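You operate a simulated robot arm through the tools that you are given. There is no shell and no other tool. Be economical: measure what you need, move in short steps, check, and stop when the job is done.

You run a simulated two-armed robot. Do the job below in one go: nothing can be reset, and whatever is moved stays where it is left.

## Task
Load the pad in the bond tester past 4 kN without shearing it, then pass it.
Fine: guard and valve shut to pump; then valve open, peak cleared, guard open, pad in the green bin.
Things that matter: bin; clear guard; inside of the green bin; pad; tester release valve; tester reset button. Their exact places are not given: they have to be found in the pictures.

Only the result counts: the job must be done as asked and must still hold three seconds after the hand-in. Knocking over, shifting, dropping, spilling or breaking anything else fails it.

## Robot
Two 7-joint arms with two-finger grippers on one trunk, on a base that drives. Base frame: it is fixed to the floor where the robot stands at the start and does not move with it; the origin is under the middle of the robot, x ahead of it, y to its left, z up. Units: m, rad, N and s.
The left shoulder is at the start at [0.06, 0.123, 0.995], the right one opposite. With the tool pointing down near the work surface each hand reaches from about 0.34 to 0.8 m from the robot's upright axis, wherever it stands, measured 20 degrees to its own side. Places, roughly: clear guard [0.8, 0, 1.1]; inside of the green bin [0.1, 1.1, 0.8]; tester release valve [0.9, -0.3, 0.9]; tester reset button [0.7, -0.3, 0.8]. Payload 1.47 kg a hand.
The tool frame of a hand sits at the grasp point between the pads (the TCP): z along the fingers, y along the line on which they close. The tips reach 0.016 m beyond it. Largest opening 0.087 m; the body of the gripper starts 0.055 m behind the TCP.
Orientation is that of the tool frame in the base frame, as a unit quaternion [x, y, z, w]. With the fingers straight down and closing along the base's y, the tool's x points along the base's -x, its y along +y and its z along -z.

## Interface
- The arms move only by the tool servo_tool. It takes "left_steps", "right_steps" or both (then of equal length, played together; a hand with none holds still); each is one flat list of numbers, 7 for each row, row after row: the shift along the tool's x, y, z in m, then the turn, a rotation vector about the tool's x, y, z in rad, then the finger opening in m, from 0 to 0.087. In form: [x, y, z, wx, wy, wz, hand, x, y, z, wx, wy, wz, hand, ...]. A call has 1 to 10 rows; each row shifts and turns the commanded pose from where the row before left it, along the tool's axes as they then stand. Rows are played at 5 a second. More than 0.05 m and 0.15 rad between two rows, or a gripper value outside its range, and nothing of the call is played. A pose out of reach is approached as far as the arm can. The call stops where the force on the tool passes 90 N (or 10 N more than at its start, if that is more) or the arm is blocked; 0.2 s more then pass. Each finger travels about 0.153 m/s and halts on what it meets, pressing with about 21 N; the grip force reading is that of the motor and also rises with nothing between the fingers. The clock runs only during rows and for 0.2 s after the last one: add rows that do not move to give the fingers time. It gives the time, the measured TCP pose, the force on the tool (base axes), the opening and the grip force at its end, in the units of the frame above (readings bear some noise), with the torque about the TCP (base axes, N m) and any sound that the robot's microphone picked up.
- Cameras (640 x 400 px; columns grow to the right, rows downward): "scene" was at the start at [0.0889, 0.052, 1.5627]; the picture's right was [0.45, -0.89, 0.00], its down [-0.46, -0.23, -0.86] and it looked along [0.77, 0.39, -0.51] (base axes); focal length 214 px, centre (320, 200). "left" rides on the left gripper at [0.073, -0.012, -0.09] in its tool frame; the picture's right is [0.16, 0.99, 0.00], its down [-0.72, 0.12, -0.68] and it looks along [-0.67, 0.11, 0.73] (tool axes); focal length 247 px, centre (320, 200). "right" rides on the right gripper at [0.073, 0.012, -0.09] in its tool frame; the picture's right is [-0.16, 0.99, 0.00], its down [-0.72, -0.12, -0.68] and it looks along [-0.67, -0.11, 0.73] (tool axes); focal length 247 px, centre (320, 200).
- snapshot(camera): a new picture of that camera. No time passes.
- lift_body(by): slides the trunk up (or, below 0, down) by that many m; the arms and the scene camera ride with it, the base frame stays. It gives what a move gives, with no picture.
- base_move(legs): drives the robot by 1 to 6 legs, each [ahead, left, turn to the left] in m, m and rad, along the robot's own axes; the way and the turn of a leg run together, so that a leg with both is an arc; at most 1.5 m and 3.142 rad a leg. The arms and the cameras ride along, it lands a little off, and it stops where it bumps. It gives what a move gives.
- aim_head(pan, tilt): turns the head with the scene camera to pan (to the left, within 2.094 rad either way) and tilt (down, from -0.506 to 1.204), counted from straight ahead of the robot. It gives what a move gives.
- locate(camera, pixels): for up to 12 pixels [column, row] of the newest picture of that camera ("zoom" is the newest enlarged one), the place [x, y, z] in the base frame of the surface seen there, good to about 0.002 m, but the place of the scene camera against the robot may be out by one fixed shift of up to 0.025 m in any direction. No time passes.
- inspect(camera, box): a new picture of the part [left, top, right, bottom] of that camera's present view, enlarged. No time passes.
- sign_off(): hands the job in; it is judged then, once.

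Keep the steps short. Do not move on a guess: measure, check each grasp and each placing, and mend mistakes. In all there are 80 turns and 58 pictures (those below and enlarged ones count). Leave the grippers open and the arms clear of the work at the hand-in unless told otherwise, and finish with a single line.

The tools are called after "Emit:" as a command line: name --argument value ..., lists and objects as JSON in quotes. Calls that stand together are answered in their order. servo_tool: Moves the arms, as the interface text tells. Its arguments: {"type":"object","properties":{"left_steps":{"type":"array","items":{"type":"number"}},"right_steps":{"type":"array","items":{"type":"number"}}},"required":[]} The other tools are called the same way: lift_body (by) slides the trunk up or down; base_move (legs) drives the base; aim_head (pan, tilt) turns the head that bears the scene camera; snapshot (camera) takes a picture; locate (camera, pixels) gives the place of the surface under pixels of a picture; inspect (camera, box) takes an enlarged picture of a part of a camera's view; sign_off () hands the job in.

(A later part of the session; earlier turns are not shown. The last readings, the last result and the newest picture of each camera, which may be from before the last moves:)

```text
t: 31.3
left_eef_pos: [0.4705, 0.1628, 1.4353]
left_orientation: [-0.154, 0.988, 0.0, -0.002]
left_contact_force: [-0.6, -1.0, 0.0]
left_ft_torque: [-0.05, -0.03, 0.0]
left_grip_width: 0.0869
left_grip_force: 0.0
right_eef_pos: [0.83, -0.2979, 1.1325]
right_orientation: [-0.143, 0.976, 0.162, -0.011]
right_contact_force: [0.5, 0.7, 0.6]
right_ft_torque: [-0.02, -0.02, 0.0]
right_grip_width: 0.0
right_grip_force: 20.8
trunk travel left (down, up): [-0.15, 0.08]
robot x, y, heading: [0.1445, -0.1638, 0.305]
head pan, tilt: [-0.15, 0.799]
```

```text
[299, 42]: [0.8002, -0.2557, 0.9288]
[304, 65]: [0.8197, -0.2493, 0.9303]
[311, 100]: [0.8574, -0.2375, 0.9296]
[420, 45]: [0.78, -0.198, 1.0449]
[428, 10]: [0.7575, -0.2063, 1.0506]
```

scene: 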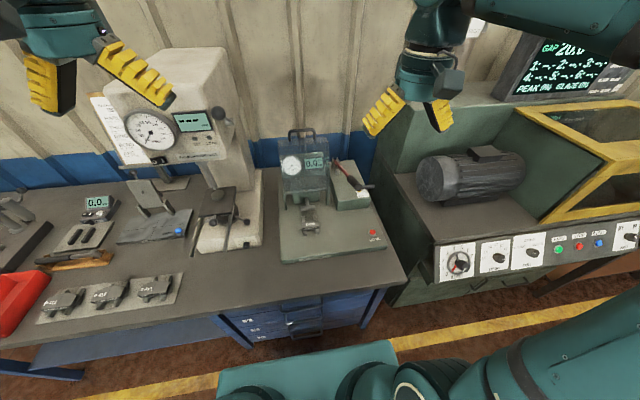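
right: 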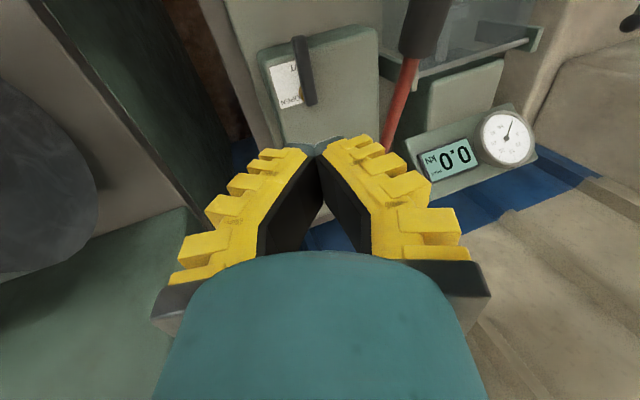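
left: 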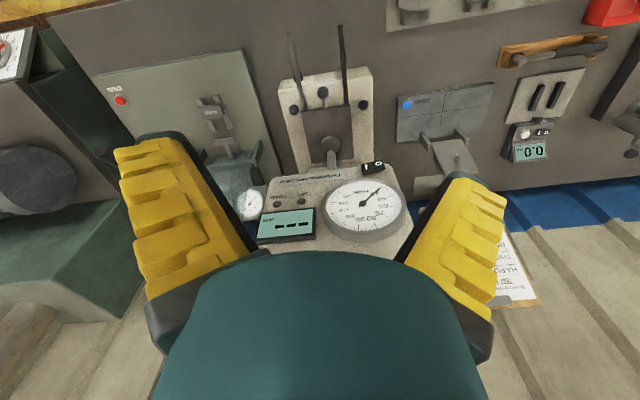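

Valve is fully shut (lever points at the robot). Next I go above the pump handle grip, hand upright and open.

Emit:
servo_tool --right_steps '[0, 0.012, -0.035, 0, 0, 0, 0, 0, 0.012, -0.035, 0, 0, 0, 0, 0, 0, 0, 0.12, 0, 0, 0, 0, 0, 0, 0.12, 0, 0, 0, 0, 0, 0, 0.09, 0, 0, 0, 0.023, 0.0395, 0, 0, 0, 0, 0.07, 0.023, 0.0395, 0, 0, 0, 0, 0.07, 0.023, 0.0395, 0, 0, 0, 0, 0.07, 0, 0, 0, 0, 0, 0, 0.07]'

Emit:
snapshot --camera "right"

```text
t: 33.3
left_eef_pos: [0.4728, 0.1618, 1.4358]
left_orientation: [-0.154, 0.988, 0.001, -0.003]
left_contact_force: [0.8, 0.7, 0.8]
left_ft_torque: [0.0, 0.0, 0.0]
left_grip_width: 0.087
left_grip_force: 0.1
right_eef_pos: [0.7289, -0.2056, 1.2006]
right_orientation: [-0.143, 0.99, 0.0, 0.013]
right_contact_force: [1.0, -0.7, -0.3]
right_ft_torque: [0.0, 0.05, 0.02]
right_grip_width: 0.0733
right_grip_force: 2.2
trunk travel left (down, up): [-0.15, 0.08]
robot x, y, heading: [0.1401, -0.1673, 0.316]
head pan, tilt: [-0.15, 0.799]
```

```text
25 pictures are left
```

right: 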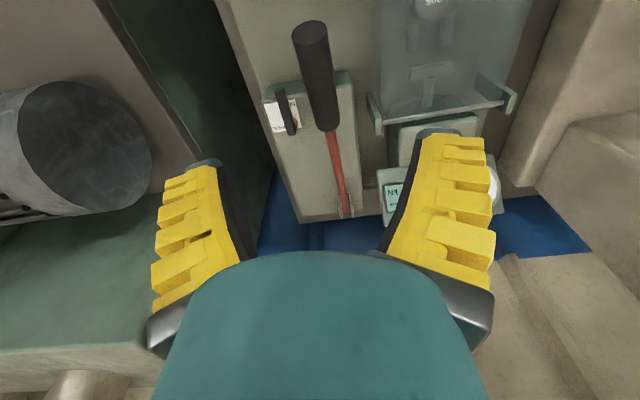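

Emit:
locate --camera "right" --pixels '[[310, 35], [318, 75], [327, 120], [296, 50], [332, 60]]'

```text
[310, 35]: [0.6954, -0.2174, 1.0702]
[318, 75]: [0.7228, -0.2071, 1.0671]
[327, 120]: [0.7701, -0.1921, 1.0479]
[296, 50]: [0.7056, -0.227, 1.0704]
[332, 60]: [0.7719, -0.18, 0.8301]
```

Handle grip axis is at about (0.729,-0.206), z≈1.05. Lower over it and grip.

Emit:
servo_tool --right_steps '[0, 0, 0.038, 0, 0, 0, 0.07, 0, 0, 0.038, 0, 0, 0, 0.07, 0, 0, 0.038, 0, 0, 0, 0.07, 0, 0, 0.038, 0, 0, 0, 0.07, 0, 0, 0, 0, 0, 0, 0.0, 0, 0, 0, 0, 0, 0, 0.0, 0, 0, 0, 0, 0, 0, 0.0]'

```text
t: 34.9
left_eef_pos: [0.4698, 0.1622, 1.4354]
left_orientation: [-0.154, 0.988, 0.002, -0.002]
left_contact_force: [0.7, -0.1, 0.6]
left_ft_torque: [-0.02, 0.02, -0.03]
left_grip_width: 0.0872
left_grip_force: 0.0
right_eef_pos: [0.7339, -0.205, 1.05]
right_orientation: [-0.143, 0.99, -0.001, 0.014]
right_contact_force: [3.1, -5.5, 0.3]
right_ft_torque: [0.03, 0.09, 0.13]
right_grip_width: 0.0209
right_grip_force: 30.4
trunk travel left (down, up): [-0.15, 0.08]
robot x, y, heading: [0.1405, -0.1685, 0.307]
head pan, tilt: [-0.15, 0.799]
```

Gripped. First short downstroke (about 10°), then read the display.

Emit:
servo_tool --right_steps '[0.0045, 0, 0.014, 0, 0, 0, 0, 0.004, 0, 0.014, 0, 0, 0, 0, 0.0035, 0, 0.014, 0, 0, 0, 0, 0.003, 0, 0.014, 0, 0, 0, 0]'

Emit:
inspect --camera "scene" --box '[265, 115, 395, 245]'

```text
t: 35.9
left_eef_pos: [0.4682, 0.161, 1.4349]
left_orientation: [-0.155, 0.988, 0.001, -0.001]
left_contact_force: [0.2, -0.2, 0.1]
left_ft_torque: [0.01, 0.0, -0.01]
left_grip_width: 0.0868
left_grip_force: 0.1
right_eef_pos: [0.7196, -0.2108, 0.9923]
right_orientation: [-0.143, 0.99, -0.001, 0.012]
right_contact_force: [-5.3, -9.2, 5.0]
right_ft_torque: [0.15, -0.17, 0.0]
right_grip_width: 0.0236
right_grip_force: 30.3
trunk travel left (down, up): [-0.15, 0.08]
robot x, y, heading: [0.1443, -0.1662, 0.305]
head pan, tilt: [-0.15, 0.799]
```

```text
3.08 times, centred on (330, 180) of scene
```

zoom: 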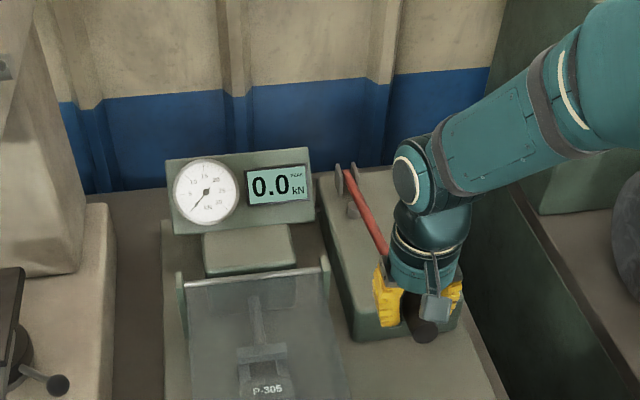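

No load yet at 0.0; continue the downstroke.

Emit:
servo_tool --right_steps '[0.0015, 0, 0.014, 0, 0, 0, 0, 0.001, 0, 0.014, 0, 0, 0, 0, 0, 0, 0.01, 0, 0, 0, 0]'

Emit:
inspect --camera "scene" --box '[265, 115, 395, 245]'

```text
t: 36.7
left_eef_pos: [0.4673, 0.1606, 1.4363]
left_orientation: [-0.154, 0.988, 0.001, -0.001]
left_contact_force: [-0.2, 1.1, 0.0]
left_ft_torque: [-0.01, 0.02, 0.01]
left_grip_width: 0.087
left_grip_force: 0.2
right_eef_pos: [0.7162, -0.2111, 0.9558]
right_orientation: [-0.143, 0.99, -0.001, 0.011]
right_contact_force: [-20.3, -15.7, 4.6]
right_ft_torque: [0.04, -0.02, 0.09]
right_grip_width: 0.0252
right_grip_force: 29.5
trunk travel left (down, up): [-0.15, 0.08]
robot x, y, heading: [0.1407, -0.1677, 0.307]
head pan, tilt: [-0.15, 0.799]
```

```text
3.08 times, centred on (330, 180) of scene
```

zoom: 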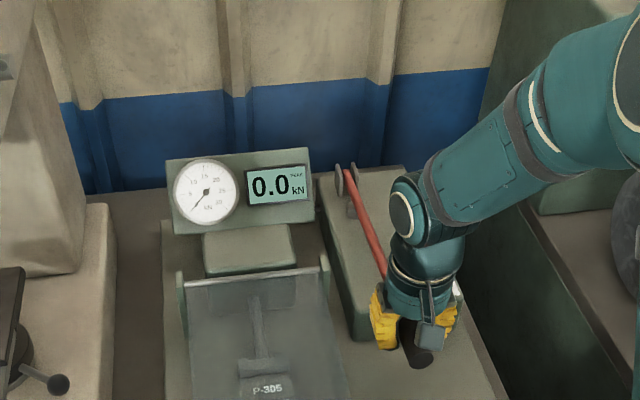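

Still 0.0, but the ram seems to have advanced. I measure ram and pad through the guard.

Emit:
locate --camera "zoom" --pixels '[[258, 365], [265, 358], [268, 390], [256, 310], [262, 377]]'

```text
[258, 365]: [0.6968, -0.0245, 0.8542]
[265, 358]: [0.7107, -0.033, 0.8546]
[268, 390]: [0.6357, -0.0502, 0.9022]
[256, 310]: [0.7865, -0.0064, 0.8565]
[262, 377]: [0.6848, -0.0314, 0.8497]
```

The ram is now nearly at the pad. Upstroke back, then a quarter downstroke and read.

Emit:
servo_tool --right_steps '[0, 0, -0.018, 0, 0, 0, 0, -0.001, 0, -0.018, 0, 0, 0, 0, -0.0035, 0, -0.018, 0, 0, 0, 0, -0.0055, 0, -0.018, 0, 0, 0, 0, -0.0065, 0, -0.018, 0, 0, 0, 0, 0, 0, 0, 0, 0, 0, 0]'

Emit:
servo_tool --right_steps '[0.003, 0, 0.01, 0, 0, 0, 0, 0.003, 0, 0.01, 0, 0, 0, 0]'

Emit:
inspect --camera "scene" --box '[265, 115, 395, 245]'

```text
t: 38.1
left_eef_pos: [0.4737, 0.1613, 1.4336]
left_orientation: [-0.154, 0.988, 0.0, -0.003]
left_contact_force: [0.1, 0.8, 0.4]
left_ft_torque: [-0.01, -0.02, 0.02]
left_grip_width: 0.087
left_grip_force: 0.0
right_eef_pos: [0.7352, -0.2044, 1.0471]
right_orientation: [-0.143, 0.99, 0.0, 0.014]
right_contact_force: [16.0, -5.2, -5.5]
right_ft_torque: [0.0, -0.04, -0.03]
right_grip_width: 0.0212
right_grip_force: 30.3
trunk travel left (down, up): [-0.15, 0.08]
robot x, y, heading: [0.1381, -0.1652, 0.314]
head pan, tilt: [-0.15, 0.799]
```

```text
t: 38.7
left_eef_pos: [0.4723, 0.1622, 1.4363]
left_orientation: [-0.153, 0.988, 0.0, -0.002]
left_contact_force: [-0.4, -0.1, -0.5]
left_ft_torque: [0.03, 0.0, 0.01]
left_grip_width: 0.0871
left_grip_force: 0.0
right_eef_pos: [0.7298, -0.2077, 1.0268]
right_orientation: [-0.144, 0.99, -0.001, 0.013]
right_contact_force: [13.1, -6.8, 0.0]
right_ft_torque: [0.18, -0.51, -0.05]
right_grip_width: 0.0227
right_grip_force: 29.4
trunk travel left (down, up): [-0.15, 0.08]
robot x, y, heading: [0.1397, -0.1657, 0.305]
head pan, tilt: [-0.15, 0.799]
```

```text
3.08 times, centred on (330, 180) of scene
```

zoom: 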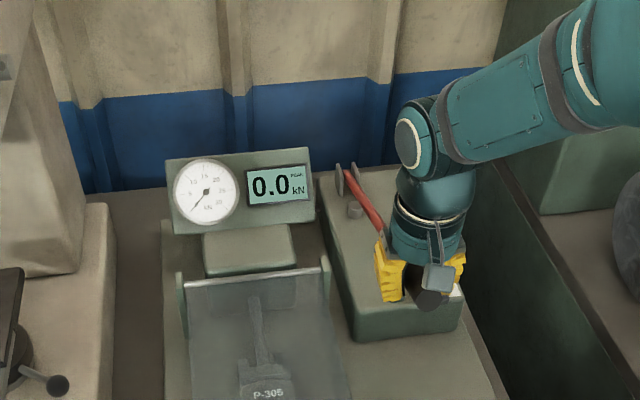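

Emit:
servo_tool --right_steps '[0.0025, 0, 0.01, 0, 0, 0, 0, 0.002, 0, 0.01, 0, 0, 0, 0]'

Emit:
inspect --camera "scene" --box '[265, 125, 385, 245]'

```text
t: 39.3
left_eef_pos: [0.471, 0.1605, 1.4356]
left_orientation: [-0.153, 0.988, 0.0, -0.003]
left_contact_force: [0.0, 0.5, -0.4]
left_ft_torque: [0.02, 0.01, -0.03]
left_grip_width: 0.0872
left_grip_force: 0.0
right_eef_pos: [0.722, -0.2095, 1.0059]
right_orientation: [-0.143, 0.99, -0.001, 0.013]
right_contact_force: [5.0, -11.5, 3.6]
right_ft_torque: [0.17, -0.5, -0.1]
right_grip_width: 0.0239
right_grip_force: 30.3
trunk travel left (down, up): [-0.15, 0.08]
robot x, y, heading: [0.1404, -0.1654, 0.312]
head pan, tilt: [-0.15, 0.799]
```

```text
3.33 times, centred on (325, 185) of scene
```

zoom: 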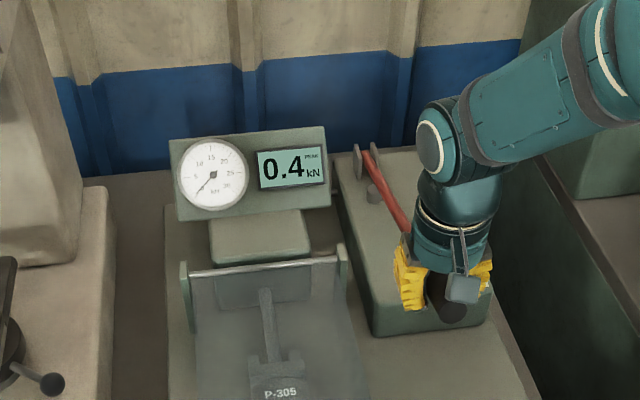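

0.4 kN: contact made. Continue 20 mm.

Emit:
servo_tool --right_steps '[0.0015, 0, 0.01, 0, 0, 0, 0, 0.001, 0, 0.01, 0, 0, 0, 0]'

Emit:
inspect --camera "scene" --box '[265, 125, 385, 245]'

```text
t: 39.9
left_eef_pos: [0.4686, 0.1612, 1.4361]
left_orientation: [-0.154, 0.988, 0.001, 0.0]
left_contact_force: [-0.1, 0.7, 0.2]
left_ft_torque: [-0.01, 0.01, 0.0]
left_grip_width: 0.0872
left_grip_force: 0.1
right_eef_pos: [0.7197, -0.2102, 0.9867]
right_orientation: [-0.143, 0.99, -0.001, 0.013]
right_contact_force: [-7.4, -16.0, 6.2]
right_ft_torque: [0.11, -0.35, -0.13]
right_grip_width: 0.0254
right_grip_force: 29.8
trunk travel left (down, up): [-0.15, 0.08]
robot x, y, heading: [0.1403, -0.1646, 0.313]
head pan, tilt: [-0.15, 0.799]
```

```text
3.33 times, centred on (325, 185) of scene
```

zoom: 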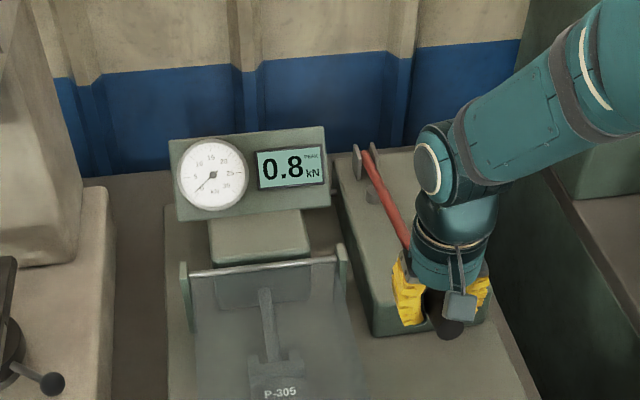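

0.4 kN per 20 mm. Finish this stroke, return up, make one more full downstroke (expected ≈3.2 kN), then read.

Emit:
servo_tool --right_steps '[0, 0, 0.014, 0, 0, 0, 0, 0, 0, 0.015, 0, 0, 0, 0, 0, 0, -0.018, 0, 0, 0, 0, -0.001, 0, -0.018, 0, 0, 0, 0, -0.0035, 0, -0.018, 0, 0, 0, 0, -0.0055, 0, -0.018, 0, 0, 0, 0, -0.0065, 0, -0.018, 0, 0, 0, 0, 0, 0, 0, 0, 0, 0, 0]'

Emit:
servo_tool --right_steps '[0.0055, 0, 0.018, 0, 0, 0, 0, 0.005, 0, 0.018, 0, 0, 0, 0, 0.003, 0, 0.018, 0, 0, 0, 0, 0.0015, 0, 0.018, 0, 0, 0, 0]'

Emit:
inspect --camera "scene" --box '[265, 125, 385, 245]'

```text
t: 41.5
left_eef_pos: [0.4746, 0.1633, 1.4345]
left_orientation: [-0.155, 0.988, 0.0, -0.003]
left_contact_force: [0.2, 0.2, -0.6]
left_ft_torque: [0.0, 0.0, -0.02]
left_grip_width: 0.087
left_grip_force: 0.1
right_eef_pos: [0.7305, -0.206, 1.028]
right_orientation: [-0.144, 0.99, -0.005, -0.005]
right_contact_force: [20.5, 0.2, -38.9]
right_ft_torque: [0.15, 0.31, -0.22]
right_grip_width: 0.0088
right_grip_force: 29.8
trunk travel left (down, up): [-0.15, 0.08]
robot x, y, heading: [0.1405, -0.1629, 0.311]
head pan, tilt: [-0.15, 0.799]
stopped in row 7 (right hand): the force on the tool passed its limit at 99 N (the readings are from after the stop); the commanded pose is now the measured one
```

```text
t: 42.5
left_eef_pos: [0.4684, 0.1606, 1.4363]
left_orientation: [-0.153, 0.988, 0.0, -0.002]
left_contact_force: [0.3, 0.3, -0.1]
left_ft_torque: [0.0, -0.03, -0.01]
left_grip_width: 0.0871
left_grip_force: 0.0
right_eef_pos: [0.7101, -0.2126, 0.9604]
right_orientation: [-0.144, 0.99, -0.004, -0.003]
right_contact_force: [-5.7, -15.6, 4.7]
right_ft_torque: [0.59, -0.15, -0.05]
right_grip_width: 0.0
right_grip_force: 28.5
trunk travel left (down, up): [-0.15, 0.08]
robot x, y, heading: [0.1368, -0.166, 0.313]
head pan, tilt: [-0.15, 0.799]
```

```text
3.33 times, centred on (325, 185) of scene
```

zoom: 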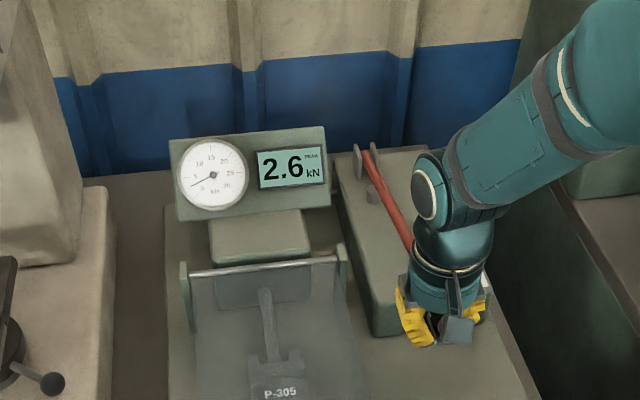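

2.6 kN; the grip slipped at the top stop and the fingertips were pressing from above. I rise slightly, open, lower around the handle and look.

Emit:
servo_tool --right_steps '[0, 0, -0.03, 0, 0, 0, 0, 0, 0, 0, 0, 0, 0, 0.065, 0, 0, 0, 0, 0, 0, 0.065, 0, 0, 0, 0, 0, 0, 0.065]'

Emit:
snapshot --camera "right"

```text
t: 43.5
left_eef_pos: [0.4697, 0.1632, 1.4358]
left_orientation: [-0.155, 0.988, 0.0, -0.002]
left_contact_force: [-0.6, 0.6, 0.2]
left_ft_torque: [-0.01, 0.01, 0.0]
left_grip_width: 0.087
left_grip_force: 0.1
right_eef_pos: [0.7124, -0.2077, 0.9909]
right_orientation: [-0.146, 0.989, -0.004, -0.002]
right_contact_force: [-1.9, 1.3, 2.4]
right_ft_torque: [-0.13, -0.05, -0.07]
right_grip_width: 0.0692
right_grip_force: 3.2
trunk travel left (down, up): [-0.15, 0.08]
robot x, y, heading: [0.1385, -0.1637, 0.314]
head pan, tilt: [-0.15, 0.799]
```

```text
18 pictures are left
```

right: 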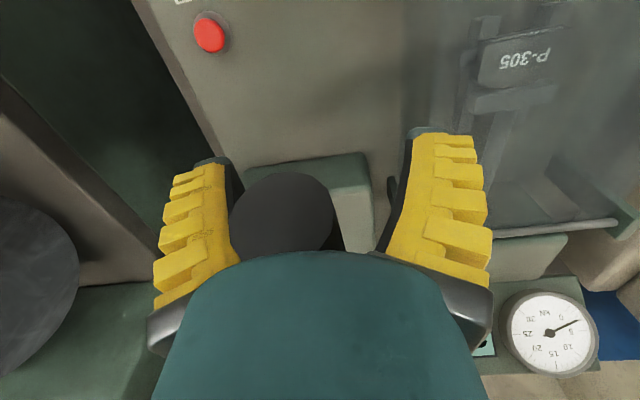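

Emit:
locate --camera "right" --pixels '[[282, 210], [290, 180], [320, 220], [250, 235], [208, 34]]'

```text
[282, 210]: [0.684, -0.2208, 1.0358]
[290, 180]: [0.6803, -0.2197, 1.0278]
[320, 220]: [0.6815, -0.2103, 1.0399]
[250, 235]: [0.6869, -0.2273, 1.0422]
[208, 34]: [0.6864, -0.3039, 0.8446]
```

The handle is spring-returned to the top, between the fingers. I raise 0.052 and re-grip it at the TCP.

Emit:
servo_tool --right_steps '[-0.006, 0, -0.026, 0, 0, 0, 0.065, -0.006, 0, -0.026, 0, 0, 0, 0.065, 0, 0, 0, 0, 0, 0, 0, 0, 0, 0, 0, 0, 0, 0, 0, 0, 0, 0, 0, 0, 0]'

Emit:
inspect --camera "scene" --box '[265, 125, 385, 245]'

```text
t: 44.7
left_eef_pos: [0.472, 0.1605, 1.4354]
left_orientation: [-0.154, 0.988, 0.002, -0.001]
left_contact_force: [0.3, -0.4, 0.6]
left_ft_torque: [-0.03, 0.02, -0.03]
left_grip_width: 0.0871
left_grip_force: 0.1
right_eef_pos: [0.7244, -0.2083, 1.0402]
right_orientation: [-0.143, 0.99, -0.004, -0.004]
right_contact_force: [2.0, -14.8, -15.6]
right_ft_torque: [0.09, 0.02, -0.18]
right_grip_width: 0.0205
right_grip_force: 29.8
trunk travel left (down, up): [-0.15, 0.08]
robot x, y, heading: [0.1363, -0.162, 0.316]
head pan, tilt: [-0.15, 0.799]
```

```text
3.33 times, centred on (325, 185) of scene
```

zoom: 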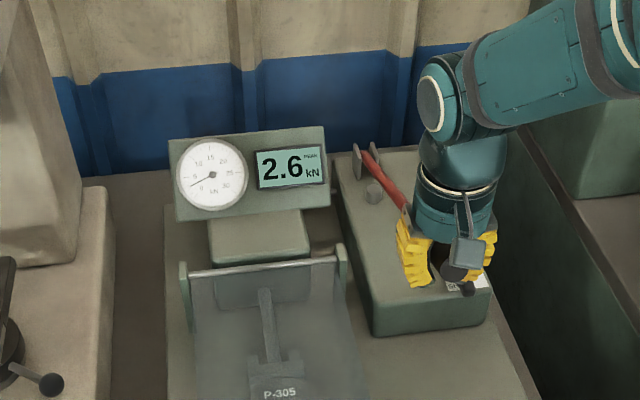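

Gripped, 2.6 kN held. Downstroke 60 mm (expect ≈3.8).

Emit:
servo_tool --right_steps '[0.005, 0, 0.015, 0, 0, 0, 0, 0.004, 0, 0.015, 0, 0, 0, 0, 0.003, 0, 0.015, 0, 0, 0, 0, 0.0015, 0, 0.015, 0, 0, 0, 0]'

Emit:
inspect --camera "scene" --box '[265, 125, 385, 245]'

```text
t: 45.7
left_eef_pos: [0.4701, 0.1605, 1.4367]
left_orientation: [-0.154, 0.988, 0.001, -0.001]
left_contact_force: [-0.6, 0.7, 0.1]
left_ft_torque: [0.02, -0.03, -0.01]
left_grip_width: 0.0871
left_grip_force: 0.1
right_eef_pos: [0.7095, -0.2125, 0.9822]
right_orientation: [-0.145, 0.989, -0.003, -0.004]
right_contact_force: [-2.3, -17.4, 4.0]
right_ft_torque: [0.41, -0.12, -0.28]
right_grip_width: 0.0
right_grip_force: 28.8
trunk travel left (down, up): [-0.15, 0.08]
robot x, y, heading: [0.1398, -0.1677, 0.307]
head pan, tilt: [-0.15, 0.799]
```

```text
3.33 times, centred on (325, 185) of scene
```

zoom: 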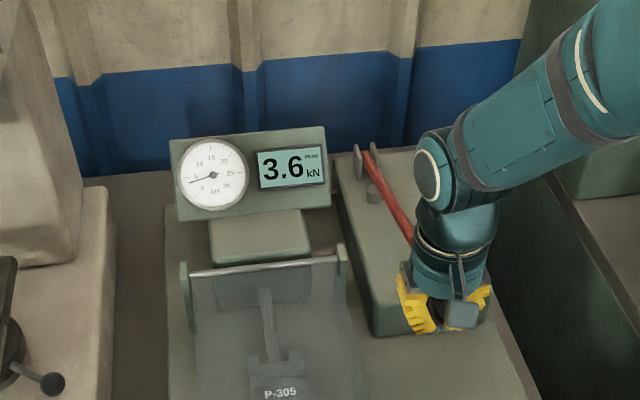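

3.6 kN. Push 28 mm further (expect ≈4.2).

Emit:
servo_tool --right_steps '[0, 0, 0.01, 0, 0, 0, 0, 0, 0, 0.01, 0, 0, 0, 0, 0, 0, 0.008, 0, 0, 0, 0]'

Emit:
inspect --camera "scene" --box '[265, 125, 385, 245]'

```text
t: 46.5
left_eef_pos: [0.4682, 0.1609, 1.4363]
left_orientation: [-0.156, 0.988, 0.001, -0.001]
left_contact_force: [0.3, -0.7, 0.2]
left_ft_torque: [-0.03, -0.04, 0.01]
left_grip_width: 0.087
left_grip_force: 0.0
right_eef_pos: [0.7085, -0.2123, 0.9547]
right_orientation: [-0.145, 0.989, -0.005, -0.003]
right_contact_force: [-10.7, -15.8, 6.4]
right_ft_torque: [0.81, -0.53, 0.0]
right_grip_width: 0.0
right_grip_force: 28.7
trunk travel left (down, up): [-0.15, 0.08]
robot x, y, heading: [0.1389, -0.1636, 0.307]
head pan, tilt: [-0.15, 0.799]
```

```text
3.33 times, centred on (325, 185) of scene
```

zoom: 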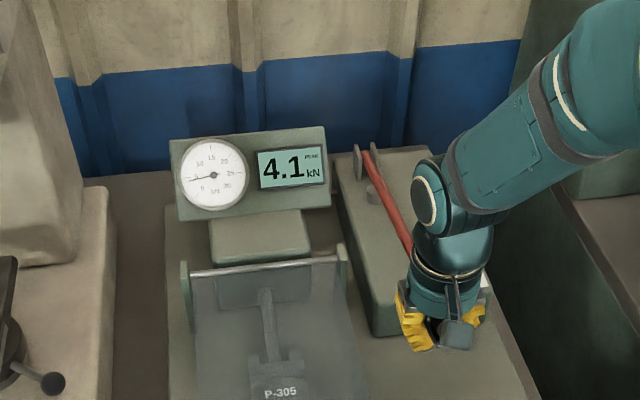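

4.1 kN peak: past 4 kN, pad intact. I stop pumping, lift off straight up and prepare to open the valve, tilted so the hand leans away from the pump handle.

Emit:
servo_tool --right_steps '[0, 0, -0.048, 0, 0, 0, 0, 0, 0, -0.049, 0, 0, 0, 0, 0, 0, -0.049, 0, 0, 0, 0, 0, 0, -0.049, 0, 0, 0, 0, 0, 0, -0.049, 0, 0, 0, 0, -0.03, -0.0153, 0, 0, 0, 0, 0, -0.03, -0.0153, 0, 0, 0, 0, 0, -0.03, -0.0153, 0, 0, 0, 0, 0]'

Emit:
servo_tool --right_steps '[0, 0, 0, -0.15, 0, 0, 0, 0, 0, 0, -0.15, 0, 0, 0, 0, 0, 0, -0.15, 0, 0, 0, 0, 0, 0, -0.15, 0, 0, 0, 0, 0, 0, 0, 0, 0, 0]'

Emit:
snapshot --camera "right"

```text
t: 47.1
left_eef_pos: [0.4747, 0.1631, 1.4338]
left_orientation: [-0.156, 0.988, 0.0, -0.004]
left_contact_force: [0.0, -0.5, 0.2]
left_ft_torque: [-0.03, -0.04, -0.01]
left_grip_width: 0.0871
left_grip_force: 0.1
right_eef_pos: [0.7091, -0.2135, 1.0372]
right_orientation: [-0.144, 0.989, -0.009, -0.018]
right_contact_force: [31.9, 0.7, -50.3]
right_ft_torque: [0.34, 0.56, -0.04]
right_grip_width: 0.01
right_grip_force: 29.8
trunk travel left (down, up): [-0.15, 0.08]
robot x, y, heading: [0.1405, -0.1672, 0.31]
head pan, tilt: [-0.15, 0.799]
stopped in row 3 (right hand): the force on the tool passed its limit at 170 N (the readings are from after the stop); the commanded pose is now the measured one
```

```text
t: 48.3
left_eef_pos: [0.4718, 0.1685, 1.4339]
left_orientation: [-0.156, 0.988, -0.001, -0.003]
left_contact_force: [-0.5, 0.2, 0.2]
left_ft_torque: [0.01, -0.01, 0.05]
left_grip_width: 0.0868
left_grip_force: 0.1
right_eef_pos: [0.7028, -0.2039, 1.0415]
right_orientation: [-0.136, 0.946, 0.286, -0.062]
right_contact_force: [-5.0, 41.5, -38.8]
right_ft_torque: [-1.65, 0.12, -0.61]
right_grip_width: 0.0156
right_grip_force: 29.6
trunk travel left (down, up): [-0.15, 0.08]
robot x, y, heading: [0.1382, -0.1659, 0.31]
head pan, tilt: [-0.15, 0.799]
```

```text
14 pictures are left
```

right: 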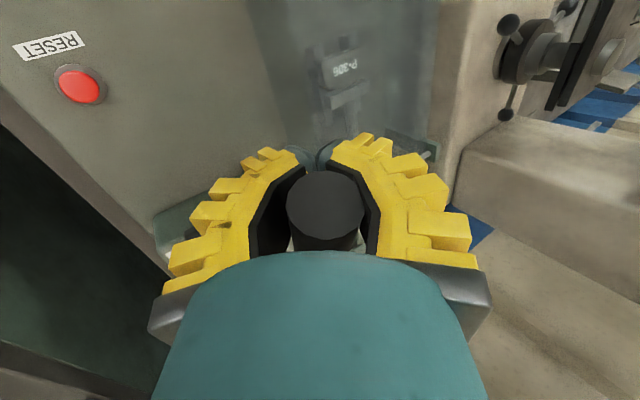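

The handle was trapped inside the V of the closed fingers. I open first, straighten the hand, then lift.

Emit:
servo_tool --right_steps '[0, 0, 0, 0, 0, 0, 0.08, 0, 0, 0, 0, 0, 0, 0.08, 0, 0, 0, 0.15, 0, 0, 0.08, 0, 0, 0, 0.15, 0, 0, 0.08, 0, 0, 0, 0.15, 0, 0, 0.08, 0, 0, 0, 0.14, 0, 0, 0.08, 0, 0, 0, 0, 0, 0, 0.08]'

Emit:
snapshot --camera "right"

```text
t: 49.9
left_eef_pos: [0.4698, 0.1616, 1.4364]
left_orientation: [-0.155, 0.988, 0.001, -0.001]
left_contact_force: [-0.1, 0.1, 0.4]
left_ft_torque: [0.03, 0.0, -0.01]
left_grip_width: 0.0869
left_grip_force: 0.0
right_eef_pos: [0.7034, -0.2122, 1.0428]
right_orientation: [-0.145, 0.989, -0.004, -0.016]
right_contact_force: [-0.3, -0.3, 0.2]
right_ft_torque: [0.03, -0.05, -0.01]
right_grip_width: 0.0818
right_grip_force: 1.6
trunk travel left (down, up): [-0.15, 0.08]
robot x, y, heading: [0.1377, -0.1682, 0.31]
head pan, tilt: [-0.15, 0.799]
```

```text
13 pictures are left
```

right: 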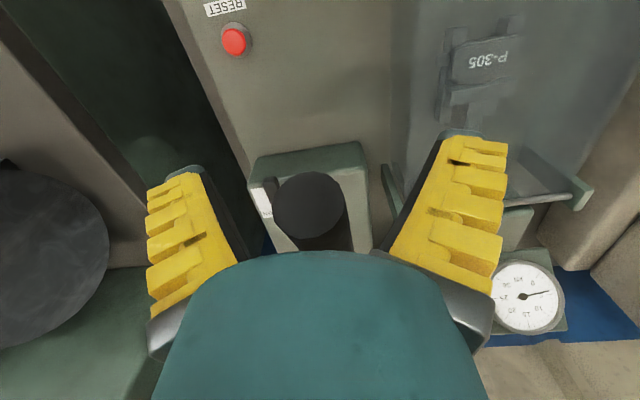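

Free. Lift straight up to z≈1.2.

Emit:
servo_tool --right_steps '[0, 0, -0.04, 0, 0, 0, 0.08, 0, 0, -0.04, 0, 0, 0, 0.08, 0, 0, -0.04, 0, 0, 0, 0.08, 0, 0, -0.045, 0, 0, 0, 0.08, -0.032, -0.0153, 0, 0, 0, 0, 0, -0.032, -0.0153, 0, 0, 0, 0, 0, -0.032, -0.0153, 0, 0, 0, 0, 0]'

```text
t: 51.5
left_eef_pos: [0.471, 0.1625, 1.436]
left_orientation: [-0.154, 0.988, 0.001, -0.002]
left_contact_force: [0.6, -0.2, 0.5]
left_ft_torque: [0.02, 0.04, 0.05]
left_grip_width: 0.087
left_grip_force: 0.1
right_eef_pos: [0.8153, -0.2267, 1.2041]
right_orientation: [-0.146, 0.989, -0.004, -0.018]
right_contact_force: [1.0, -0.4, -0.4]
right_ft_torque: [-0.01, 0.04, 0.01]
right_grip_width: 0.0
right_grip_force: 21.6
trunk travel left (down, up): [-0.15, 0.08]
robot x, y, heading: [0.1393, -0.1665, 0.313]
head pan, tilt: [-0.15, 0.799]
```

Emit:
servo_tool --right_steps '[0, 0, 0, -0.145, -0.009, 0, 0, 0, 0, 0, -0.145, -0.009, 0, 0, 0, 0, 0, -0.145, -0.009, 0, 0, 0, 0, 0, -0.145, -0.009, 0, 0, 0.005, -0.024, 0.0366, 0, 0, 0, 0, 0, -0.024, 0.0366, 0, 0, 0, 0, 0, -0.024, 0.0366, 0, 0, 0, 0, 0, -0.024, 0.0366, 0, 0, 0, 0, 0, 0, 0, 0, 0, 0, 0]'

Emit:
snapshot --camera "right"

```text
t: 53.5
left_eef_pos: [0.4696, 0.1643, 1.4359]
left_orientation: [-0.154, 0.988, 0.001, -0.002]
left_contact_force: [0.4, 0.3, -0.3]
left_ft_torque: [0.02, -0.03, 0.03]
left_grip_width: 0.0868
left_grip_force: 0.0
right_eef_pos: [0.8093, -0.2292, 1.0303]
right_orientation: [-0.134, 0.949, 0.282, -0.039]
right_contact_force: [-1.0, 0.2, 0.4]
right_ft_torque: [0.0, -0.01, -0.01]
right_grip_width: 0.0
right_grip_force: 20.9
trunk travel left (down, up): [-0.15, 0.08]
robot x, y, heading: [0.1427, -0.1657, 0.312]
head pan, tilt: [-0.15, 0.799]
```

```text
12 pictures are left
```

right: 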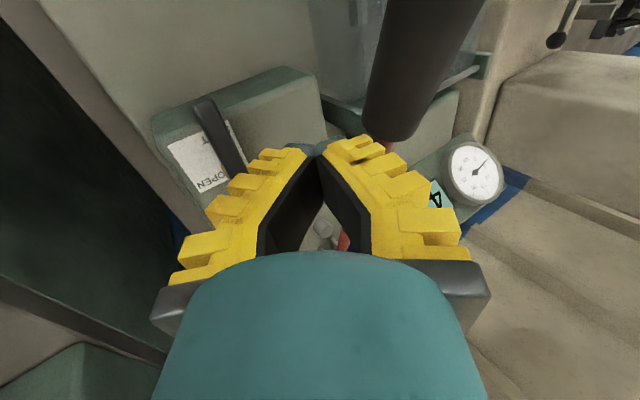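

Emit:
locate --camera "right" --pixels '[[207, 108], [222, 140], [240, 168], [400, 100], [385, 60], [318, 148]]'

```text
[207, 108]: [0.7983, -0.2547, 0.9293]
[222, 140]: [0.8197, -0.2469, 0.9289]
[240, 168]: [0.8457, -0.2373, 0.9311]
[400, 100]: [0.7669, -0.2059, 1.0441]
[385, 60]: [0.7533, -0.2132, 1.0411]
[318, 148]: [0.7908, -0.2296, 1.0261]
```

Fingertips are on the handle side of the lever. Descend and sweep the lever back to OPEN.

Emit:
servo_tool --right_steps '[0, -0.0182, 0.0295, 0, 0, 0, 0, 0, -0.0182, 0.0295, 0, 0, 0, 0, 0, -0.0182, 0.0295, 0, 0, 0, 0, 0.004, -0.0109, -0.0071, 0, 0, 0, 0, 0.004, -0.0109, -0.0071, 0, 0, 0, 0, -0.002, -0.0096, -0.0063, 0, 0, 0, 0, -0.002, -0.0096, -0.0063, 0, 0, 0, 0, -0.011, -0.0109, -0.0071, 0, 0, 0, 0, -0.011, -0.005, -0.0033, 0, 0, 0, 0, -0.012, 0, 0, 0, 0, 0, 0]'

Emit:
inspect --camera "scene" --box '[265, 125, 415, 245]'

```text
t: 55.7
left_eef_pos: [0.4651, 0.1588, 1.4363]
left_orientation: [-0.153, 0.988, 0.001, 0.0]
left_contact_force: [0.4, -0.1, -0.1]
left_ft_torque: [-0.01, -0.01, -0.01]
left_grip_width: 0.0869
left_grip_force: 0.0
right_eef_pos: [0.8481, -0.2929, 0.9218]
right_orientation: [-0.131, 0.95, 0.279, -0.047]
right_contact_force: [-42.0, -26.9, -8.3]
right_ft_torque: [0.0, -0.07, 0.18]
right_grip_width: 0.0
right_grip_force: 21.7
trunk travel left (down, up): [-0.15, 0.08]
robot x, y, heading: [0.1404, -0.165, 0.309]
head pan, tilt: [-0.15, 0.799]
```

```text
3.33 times, centred on (340, 185) of scene
```

zoom: 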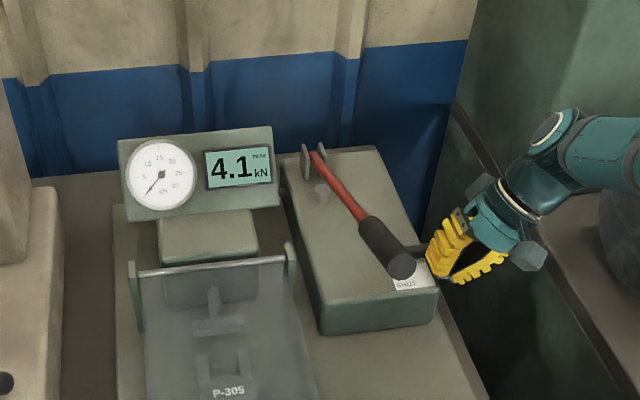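

Gauge dropped to 0, ram retracted, valve open; peak 4.1 remains. Back off, rise, and straighten the hand toward the reset button.

Emit:
servo_tool --right_steps '[0.02, 0, 0, 0, 0, 0, 0, 0, 0.0205, -0.0314, 0, 0, 0, 0, 0, 0.0205, -0.0314, 0, 0, 0, 0, 0.02, 0.0205, -0.0314, 0, 0, 0, 0, 0.03, 0, 0, 0.145, 0, 0, 0, 0.03, 0, 0, 0.145, 0, 0, 0, 0.03, 0, 0, 0.145, 0, 0, 0, 0.03, 0, 0, 0.145, 0, 0, 0, 0, 0, 0, 0, 0, 0, 0]'

Emit:
snapshot --camera "right"

```text
t: 57.7
left_eef_pos: [0.4715, 0.1627, 1.4352]
left_orientation: [-0.155, 0.988, 0.001, -0.002]
left_contact_force: [1.0, -0.5, 0.2]
left_ft_torque: [-0.01, 0.02, -0.02]
left_grip_width: 0.0868
left_grip_force: 0.2
right_eef_pos: [0.7042, -0.3271, 1.038]
right_orientation: [-0.14, 0.99, -0.001, 0.001]
right_contact_force: [0.5, -0.6, -0.9]
right_ft_torque: [0.0, 0.0, 0.02]
right_grip_width: 0.0002
right_grip_force: 20.8
trunk travel left (down, up): [-0.15, 0.08]
robot x, y, heading: [0.1411, -0.1694, 0.308]
head pan, tilt: [-0.15, 0.799]
```

```text
10 pictures are left
```

right: 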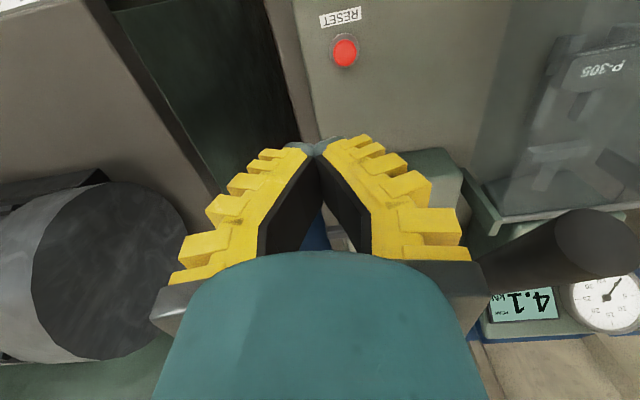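

Emit:
servo_tool --right_steps '[0.0103, 0.025, 0, 0, 0, 0, 0, 0, 0, 0, -0.125, 0, 0, 0, 0, 0, 0, -0.125, 0, 0, 0, 0, -0.0104, 0.0407, 0, 0, 0, 0, 0, -0.0104, 0.0407, 0, 0, 0, 0, 0, -0.0104, 0.0407, 0, 0, 0, 0, 0, -0.0104, 0.0407, 0, 0, 0, 0, 0, 0, 0, 0, 0, 0, 0]'

Emit:
inspect --camera "right" --box '[240, 50, 400, 150]'

```text
t: 59.5
left_eef_pos: [0.4697, 0.1634, 1.4362]
left_orientation: [-0.155, 0.988, 0.001, -0.001]
left_contact_force: [-0.3, 0.3, 0.5]
left_ft_torque: [0.0, 0.0, -0.04]
left_grip_width: 0.0872
left_grip_force: 0.1
right_eef_pos: [0.6853, -0.3063, 0.871]
right_orientation: [-0.139, 0.982, 0.123, -0.016]
right_contact_force: [-0.2, -0.1, 0.1]
right_ft_torque: [0.0, -0.01, -0.04]
right_grip_width: 0.0002
right_grip_force: 21.1
trunk travel left (down, up): [-0.15, 0.08]
robot x, y, heading: [0.1417, -0.164, 0.311]
head pan, tilt: [-0.15, 0.799]
```

```text
4.00 times, centred on (320, 100) of right
```

zoom: 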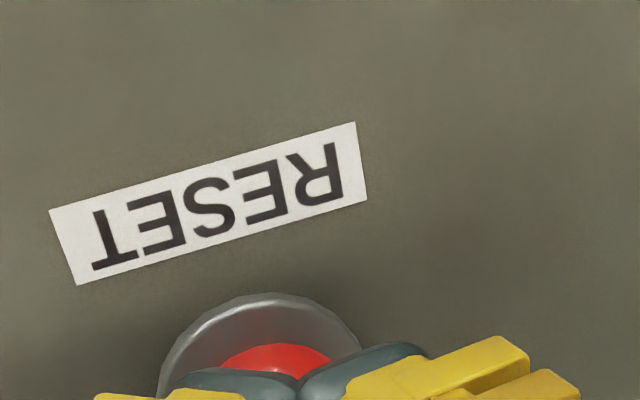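

Fingertips are right over the red button. Press down.

Emit:
servo_tool --right_steps '[0, -0.0045, 0.0092, 0, 0, 0, 0, 0, -0.002, 0.0078, 0, 0, 0, 0, 0, -0.001, 0.004, 0, 0, 0, 0, 0, 0, 0, 0, 0, 0, 0]'

Emit:
inspect --camera "scene" --box '[265, 125, 415, 245]'

```text
t: 60.5
left_eef_pos: [0.4672, 0.1622, 1.4365]
left_orientation: [-0.155, 0.988, 0.0, -0.001]
left_contact_force: [0.8, -0.8, -0.6]
left_ft_torque: [0.01, 0.0, 0.0]
left_grip_width: 0.0871
left_grip_force: 0.1
right_eef_pos: [0.6877, -0.3096, 0.8499]
right_orientation: [-0.138, 0.983, 0.122, -0.013]
right_contact_force: [2.9, -8.9, 29.0]
right_ft_torque: [-0.32, -0.21, -0.45]
right_grip_width: 0.0034
right_grip_force: 21.5
trunk travel left (down, up): [-0.15, 0.08]
robot x, y, heading: [0.142, -0.1668, 0.307]
head pan, tilt: [-0.15, 0.799]
heard: click
```

```text
3.33 times, centred on (340, 185) of scene
```

zoom: 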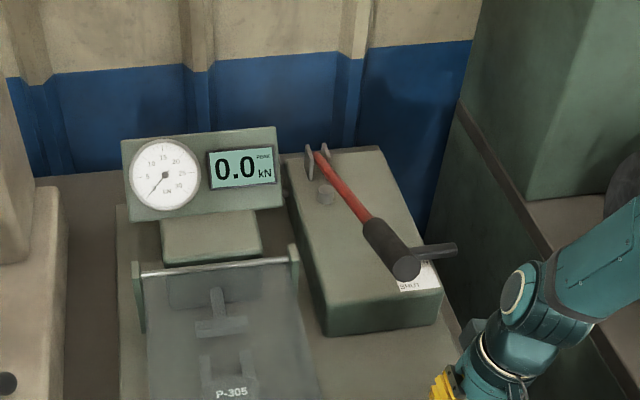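

Peak is cleared (0.0, click heard). Now lift away, straighten, and rotate the hand 90° for the guard handle.

Emit:
servo_tool --right_steps '[0, 0.01, -0.039, 0, 0, 0, 0, 0, 0.01, -0.039, 0, 0, 0, 0, 0, 0.01, -0.039, 0, 0, 0, 0, 0.02, 0.01, -0.039, 0, 0, 0, 0, 0.02, 0.01, -0.039, 0, 0, 0, 0, 0.02, 0, 0, 0.125, 0, 0, 0.05, 0, 0, 0, 0.125, 0, 0, 0.05, 0, 0, 0, 0, 0, 0.15, 0.05, 0, 0, 0, 0, 0, 0.15, 0.05, 0, 0, 0, 0, 0, 0.15, 0.05]'

Emit:
servo_tool --right_steps '[0, 0, 0, 0, 0, 0.15, 0.05, 0, 0, 0, 0, 0, 0.15, 0.05, 0, 0, 0, 0, 0, 0.15, 0.05, 0, 0, 0, 0, 0, 0.15, 0.05, 0, 0, 0, 0, 0, 0.15, 0.05, 0, 0, 0, 0, 0, 0.15, 0.05, 0, 0, 0, 0, 0, 0.15, 0.05, 0, 0, 0, 0, 0, 0.04, 0.05]'

```text
t: 62.7
left_eef_pos: [0.4697, 0.1628, 1.4366]
left_orientation: [-0.155, 0.988, 0.0, -0.001]
left_contact_force: [0.6, -0.2, 1.4]
left_ft_torque: [0.01, 0.02, -0.01]
left_grip_width: 0.0873
left_grip_force: 0.0
right_eef_pos: [0.629, -0.324, 1.0512]
right_orientation: [0.085, 0.996, -0.001, 0.0]
right_contact_force: [0.7, -0.5, 0.5]
right_ft_torque: [0.0, -0.03, 0.02]
right_grip_width: 0.0556
right_grip_force: 4.1
trunk travel left (down, up): [-0.15, 0.08]
robot x, y, heading: [0.1401, -0.1682, 0.312]
head pan, tilt: [-0.15, 0.799]
```

```text
t: 64.5
left_eef_pos: [0.4697, 0.1626, 1.4366]
left_orientation: [-0.155, 0.988, 0.001, -0.002]
left_contact_force: [-0.1, -0.1, -1.1]
left_ft_torque: [-0.04, 0.01, 0.01]
left_grip_width: 0.0871
left_grip_force: 0.0
right_eef_pos: [0.6293, -0.3248, 1.0496]
right_orientation: [0.589, 0.808, 0.0, 0.001]
right_contact_force: [0.6, 0.4, -0.3]
right_ft_torque: [0.0, -0.01, -0.02]
right_grip_width: 0.0553
right_grip_force: 3.6
trunk travel left (down, up): [-0.15, 0.08]
robot x, y, heading: [0.1422, -0.1661, 0.314]
head pan, tilt: [-0.15, 0.799]
```

Move along the bench at u≈0.50 to above the handle bar.

Emit:
servo_tool --right_steps '[0.0423, -0.001, 0, 0, 0, 0, 0.05, 0.0423, 0, 0, 0, 0, 0, 0.05, 0.0423, 0, 0, 0, 0, 0, 0.05, 0.0423, 0, 0, 0, 0, 0, 0.05, 0.0423, 0, 0, 0, 0, 0, 0.05, 0.0423, 0, 0, 0, 0, 0, 0.05, 0, 0, 0, 0, 0, 0, 0.05]'

Emit:
snapshot --camera "right"

```text
t: 66.1
left_eef_pos: [0.4703, 0.1615, 1.4363]
left_orientation: [-0.155, 0.988, 0.001, -0.001]
left_contact_force: [-0.4, 0.3, -0.8]
left_ft_torque: [0.05, -0.01, 0.03]
left_grip_width: 0.0871
left_grip_force: 0.0
right_eef_pos: [0.5489, -0.0845, 1.049]
right_orientation: [0.588, 0.809, -0.001, 0.001]
right_contact_force: [0.2, -0.1, -0.1]
right_ft_torque: [0.01, -0.03, -0.03]
right_grip_width: 0.0555
right_grip_force: 3.8
trunk travel left (down, up): [-0.15, 0.08]
robot x, y, heading: [0.14, -0.1677, 0.309]
head pan, tilt: [-0.15, 0.799]
```

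```text
7 pictures are left
```

right: 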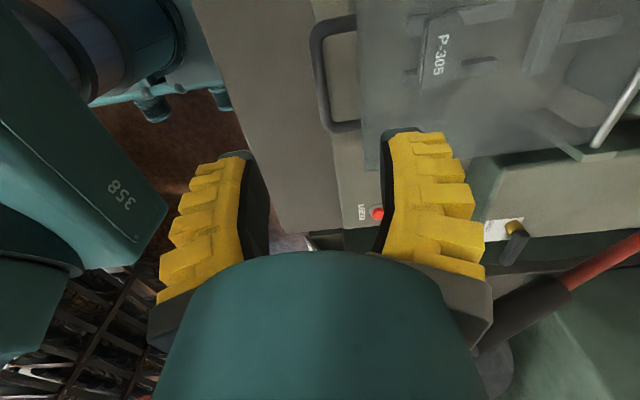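

Emit:
locate --camera "right" --pixels '[[318, 50], [316, 75], [320, 100], [340, 126], [335, 20], [362, 70], [372, 105], [440, 45], [422, 70], [455, 20]]'

```text
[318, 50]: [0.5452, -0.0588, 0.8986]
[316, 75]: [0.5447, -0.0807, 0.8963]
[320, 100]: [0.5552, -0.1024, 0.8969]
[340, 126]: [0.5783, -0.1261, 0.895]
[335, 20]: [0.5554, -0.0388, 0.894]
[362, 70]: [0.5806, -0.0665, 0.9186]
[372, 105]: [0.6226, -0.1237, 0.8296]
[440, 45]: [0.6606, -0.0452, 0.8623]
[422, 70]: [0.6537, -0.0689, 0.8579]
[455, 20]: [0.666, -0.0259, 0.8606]
```

Handle bar is at about u=0.50, z≈0.894. I tilt the hand so fingers point slightly forward, straddle the bar with a narrow opening, and grip.

Emit:
servo_tool --right_steps '[0, 0, 0, -0.134, 0, 0, 0.034, 0, 0, 0, -0.133, 0, 0, 0.034, 0, 0, 0, -0.133, 0, 0, 0.034, 0, -0.0192, 0.0281, 0, 0, 0, 0.034, 0, -0.0192, 0.0281, 0, 0, 0, 0.034, 0, -0.0192, 0.0281, 0, 0, 0, 0.034, 0, 0, 0, 0, 0, 0, 0.034]'

Emit:
snapshot --camera "right"

```text
t: 67.7
left_eef_pos: [0.4699, 0.1619, 1.4364]
left_orientation: [-0.154, 0.988, 0.001, -0.002]
left_contact_force: [0.3, 0.6, 0.5]
left_ft_torque: [0.0, 0.0, -0.02]
left_grip_width: 0.0868
left_grip_force: 0.1
right_eef_pos: [0.5289, -0.0892, 0.9493]
right_orientation: [0.576, 0.793, 0.161, 0.119]
right_contact_force: [0.0, -0.1, -0.4]
right_ft_torque: [-0.04, -0.03, 0.04]
right_grip_width: 0.0399
right_grip_force: 4.5
trunk travel left (down, up): [-0.15, 0.08]
robot x, y, heading: [0.1413, -0.1647, 0.307]
head pan, tilt: [-0.15, 0.799]
```

```text
6 pictures are left
```

right: 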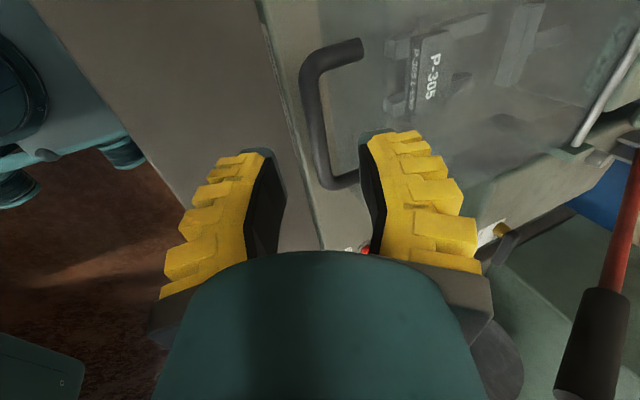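

Emit:
locate --camera "right" --pixels '[[308, 80], [312, 120], [320, 165], [345, 45], [350, 180]]'

Emit:
servo_tool --right_steps '[0, 0, 0.025, 0, 0, 0, 0.03, 0, 0, 0.025, 0, 0, 0, 0.03, 0, 0, 0.006, 0, 0, 0, 0.03]'

```text
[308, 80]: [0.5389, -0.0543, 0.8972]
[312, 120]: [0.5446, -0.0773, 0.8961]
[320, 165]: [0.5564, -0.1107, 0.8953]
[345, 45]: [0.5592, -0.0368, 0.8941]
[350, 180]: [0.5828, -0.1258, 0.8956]
```

```text
t: 68.5
left_eef_pos: [0.4607, 0.1601, 1.4391]
left_orientation: [-0.155, 0.988, 0.001, 0.003]
left_contact_force: [-1.2, -0.2, 0.3]
left_ft_torque: [-0.02, -0.04, 0.0]
left_grip_width: 0.0869
left_grip_force: 0.0
right_eef_pos: [0.54, -0.0868, 0.8996]
right_orientation: [0.576, 0.793, 0.16, 0.118]
right_contact_force: [-54.1, -17.5, 55.3]
right_ft_torque: [1.07, -3.2, -0.02]
right_grip_width: 0.0376
right_grip_force: 12.1
trunk travel left (down, up): [-0.15, 0.08]
robot x, y, heading: [0.1341, -0.1643, 0.308]
head pan, tilt: [-0.15, 0.799]
```

The rear finger met the guard's edge. I back off, tilt further forward and try again with a narrower opening.

Emit:
servo_tool --right_steps '[0, 0, -0.028, 0, 0, 0, 0.03, 0, 0, -0.028, 0, 0, 0, 0.03, 0, 0, 0, -0.134, 0, 0, 0.026, 0, 0, 0, -0.133, 0, 0, 0.022, 0, 0, 0, -0.133, 0, 0, 0.022, 0, -0.0231, -0.0017, 0, 0, 0, 0.022, 0, 0, 0, 0, 0, 0, 0.022]'

Emit:
snapshot --camera "right"

```text
t: 70.1
left_eef_pos: [0.4707, 0.1629, 1.4357]
left_orientation: [-0.155, 0.988, 0.0, -0.002]
left_contact_force: [-0.6, -0.2, 0.5]
left_ft_torque: [0.0, 0.0, 0.03]
left_grip_width: 0.0869
left_grip_force: 0.0
right_eef_pos: [0.5362, -0.0672, 0.9259]
right_orientation: [0.542, 0.745, 0.315, 0.23]
right_contact_force: [-0.4, 0.3, -0.2]
right_ft_torque: [-0.02, 0.0, 0.0]
right_grip_width: 0.0283
right_grip_force: 4.9
right hand out of reach, approached as far as the arm can: row 4, 5, 6
trunk travel left (down, up): [-0.15, 0.08]
robot x, y, heading: [0.1435, -0.1669, 0.308]
head pan, tilt: [-0.15, 0.799]
```

```text
5 pictures are left
```

right: 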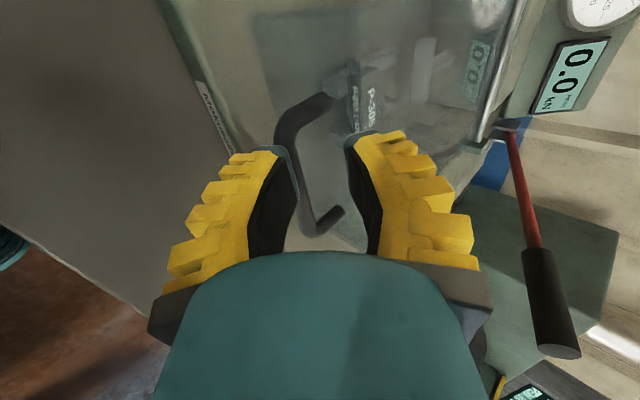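

At the near reach limit. I back the base 0.12 m to gain room for the tilted grip.

Emit:
base_move --legs '[[-0.12, 0, 0]]'

```text
t: 71.4
left_eef_pos: [0.3566, 0.1257, 1.4365]
left_orientation: [-0.155, 0.988, 0.001, -0.001]
left_contact_force: [-0.9, -0.2, 0.3]
left_ft_torque: [0.01, -0.05, -0.01]
left_grip_width: 0.0869
left_grip_force: 0.0
right_eef_pos: [0.4213, -0.104, 0.925]
right_orientation: [0.542, 0.744, 0.314, 0.231]
right_contact_force: [-0.3, -0.4, 0.2]
right_ft_torque: [-0.03, 0.01, -0.06]
right_grip_width: 0.0284
right_grip_force: 4.5
trunk travel left (down, up): [-0.15, 0.08]
robot x, y, heading: [0.0257, -0.203, 0.31]
head pan, tilt: [-0.15, 0.799]
```

Emit:
servo_tool --right_steps '[-0.0098, 0.0344, 0.029, 0, 0, 0, 0.022, -0.0098, 0.0344, 0.029, 0, 0, 0, 0.022, 0, 0, 0, 0, 0, 0, 0.022, 0, 0, 0.02, 0, 0, 0, 0.022, 0, 0, 0.02, 0, 0, 0, 0.022, 0, 0, 0.014, 0, 0, 0, 0.022]'

```text
t: 72.8
left_eef_pos: [0.3554, 0.1254, 1.4358]
left_orientation: [-0.155, 0.988, 0.001, -0.001]
left_contact_force: [0.3, -0.4, 0.7]
left_ft_torque: [-0.01, 0.02, 0.01]
left_grip_width: 0.087
left_grip_force: 0.1
right_eef_pos: [0.5497, -0.0841, 0.8974]
right_orientation: [0.542, 0.745, 0.315, 0.229]
right_contact_force: [-4.4, -1.3, 2.5]
right_ft_torque: [0.06, -0.15, -0.02]
right_grip_width: 0.027
right_grip_force: 4.3
trunk travel left (down, up): [-0.15, 0.08]
robot x, y, heading: [0.0229, -0.1984, 0.307]
head pan, tilt: [-0.15, 0.799]
```

In place with little force. Close on the bar.

Emit:
servo_tool --right_steps '[0, 0, 0, 0, 0, 0, 0.0, 0, 0, 0, 0, 0, 0, 0.0, 0, 0, 0, 0, 0, 0, 0.0]'

```text
t: 73.6
left_eef_pos: [0.3582, 0.1271, 1.4358]
left_orientation: [-0.155, 0.988, 0.001, -0.001]
left_contact_force: [-0.4, -0.6, -0.5]
left_ft_torque: [-0.01, -0.02, -0.03]
left_grip_width: 0.087
left_grip_force: 0.1
right_eef_pos: [0.5531, -0.0825, 0.8975]
right_orientation: [0.542, 0.744, 0.316, 0.232]
right_contact_force: [14.9, 6.0, -0.2]
right_ft_torque: [0.01, 0.03, 0.11]
right_grip_width: 0.0058
right_grip_force: 29.6
trunk travel left (down, up): [-0.15, 0.08]
robot x, y, heading: [0.0266, -0.1968, 0.309]
head pan, tilt: [-0.15, 0.799]
```

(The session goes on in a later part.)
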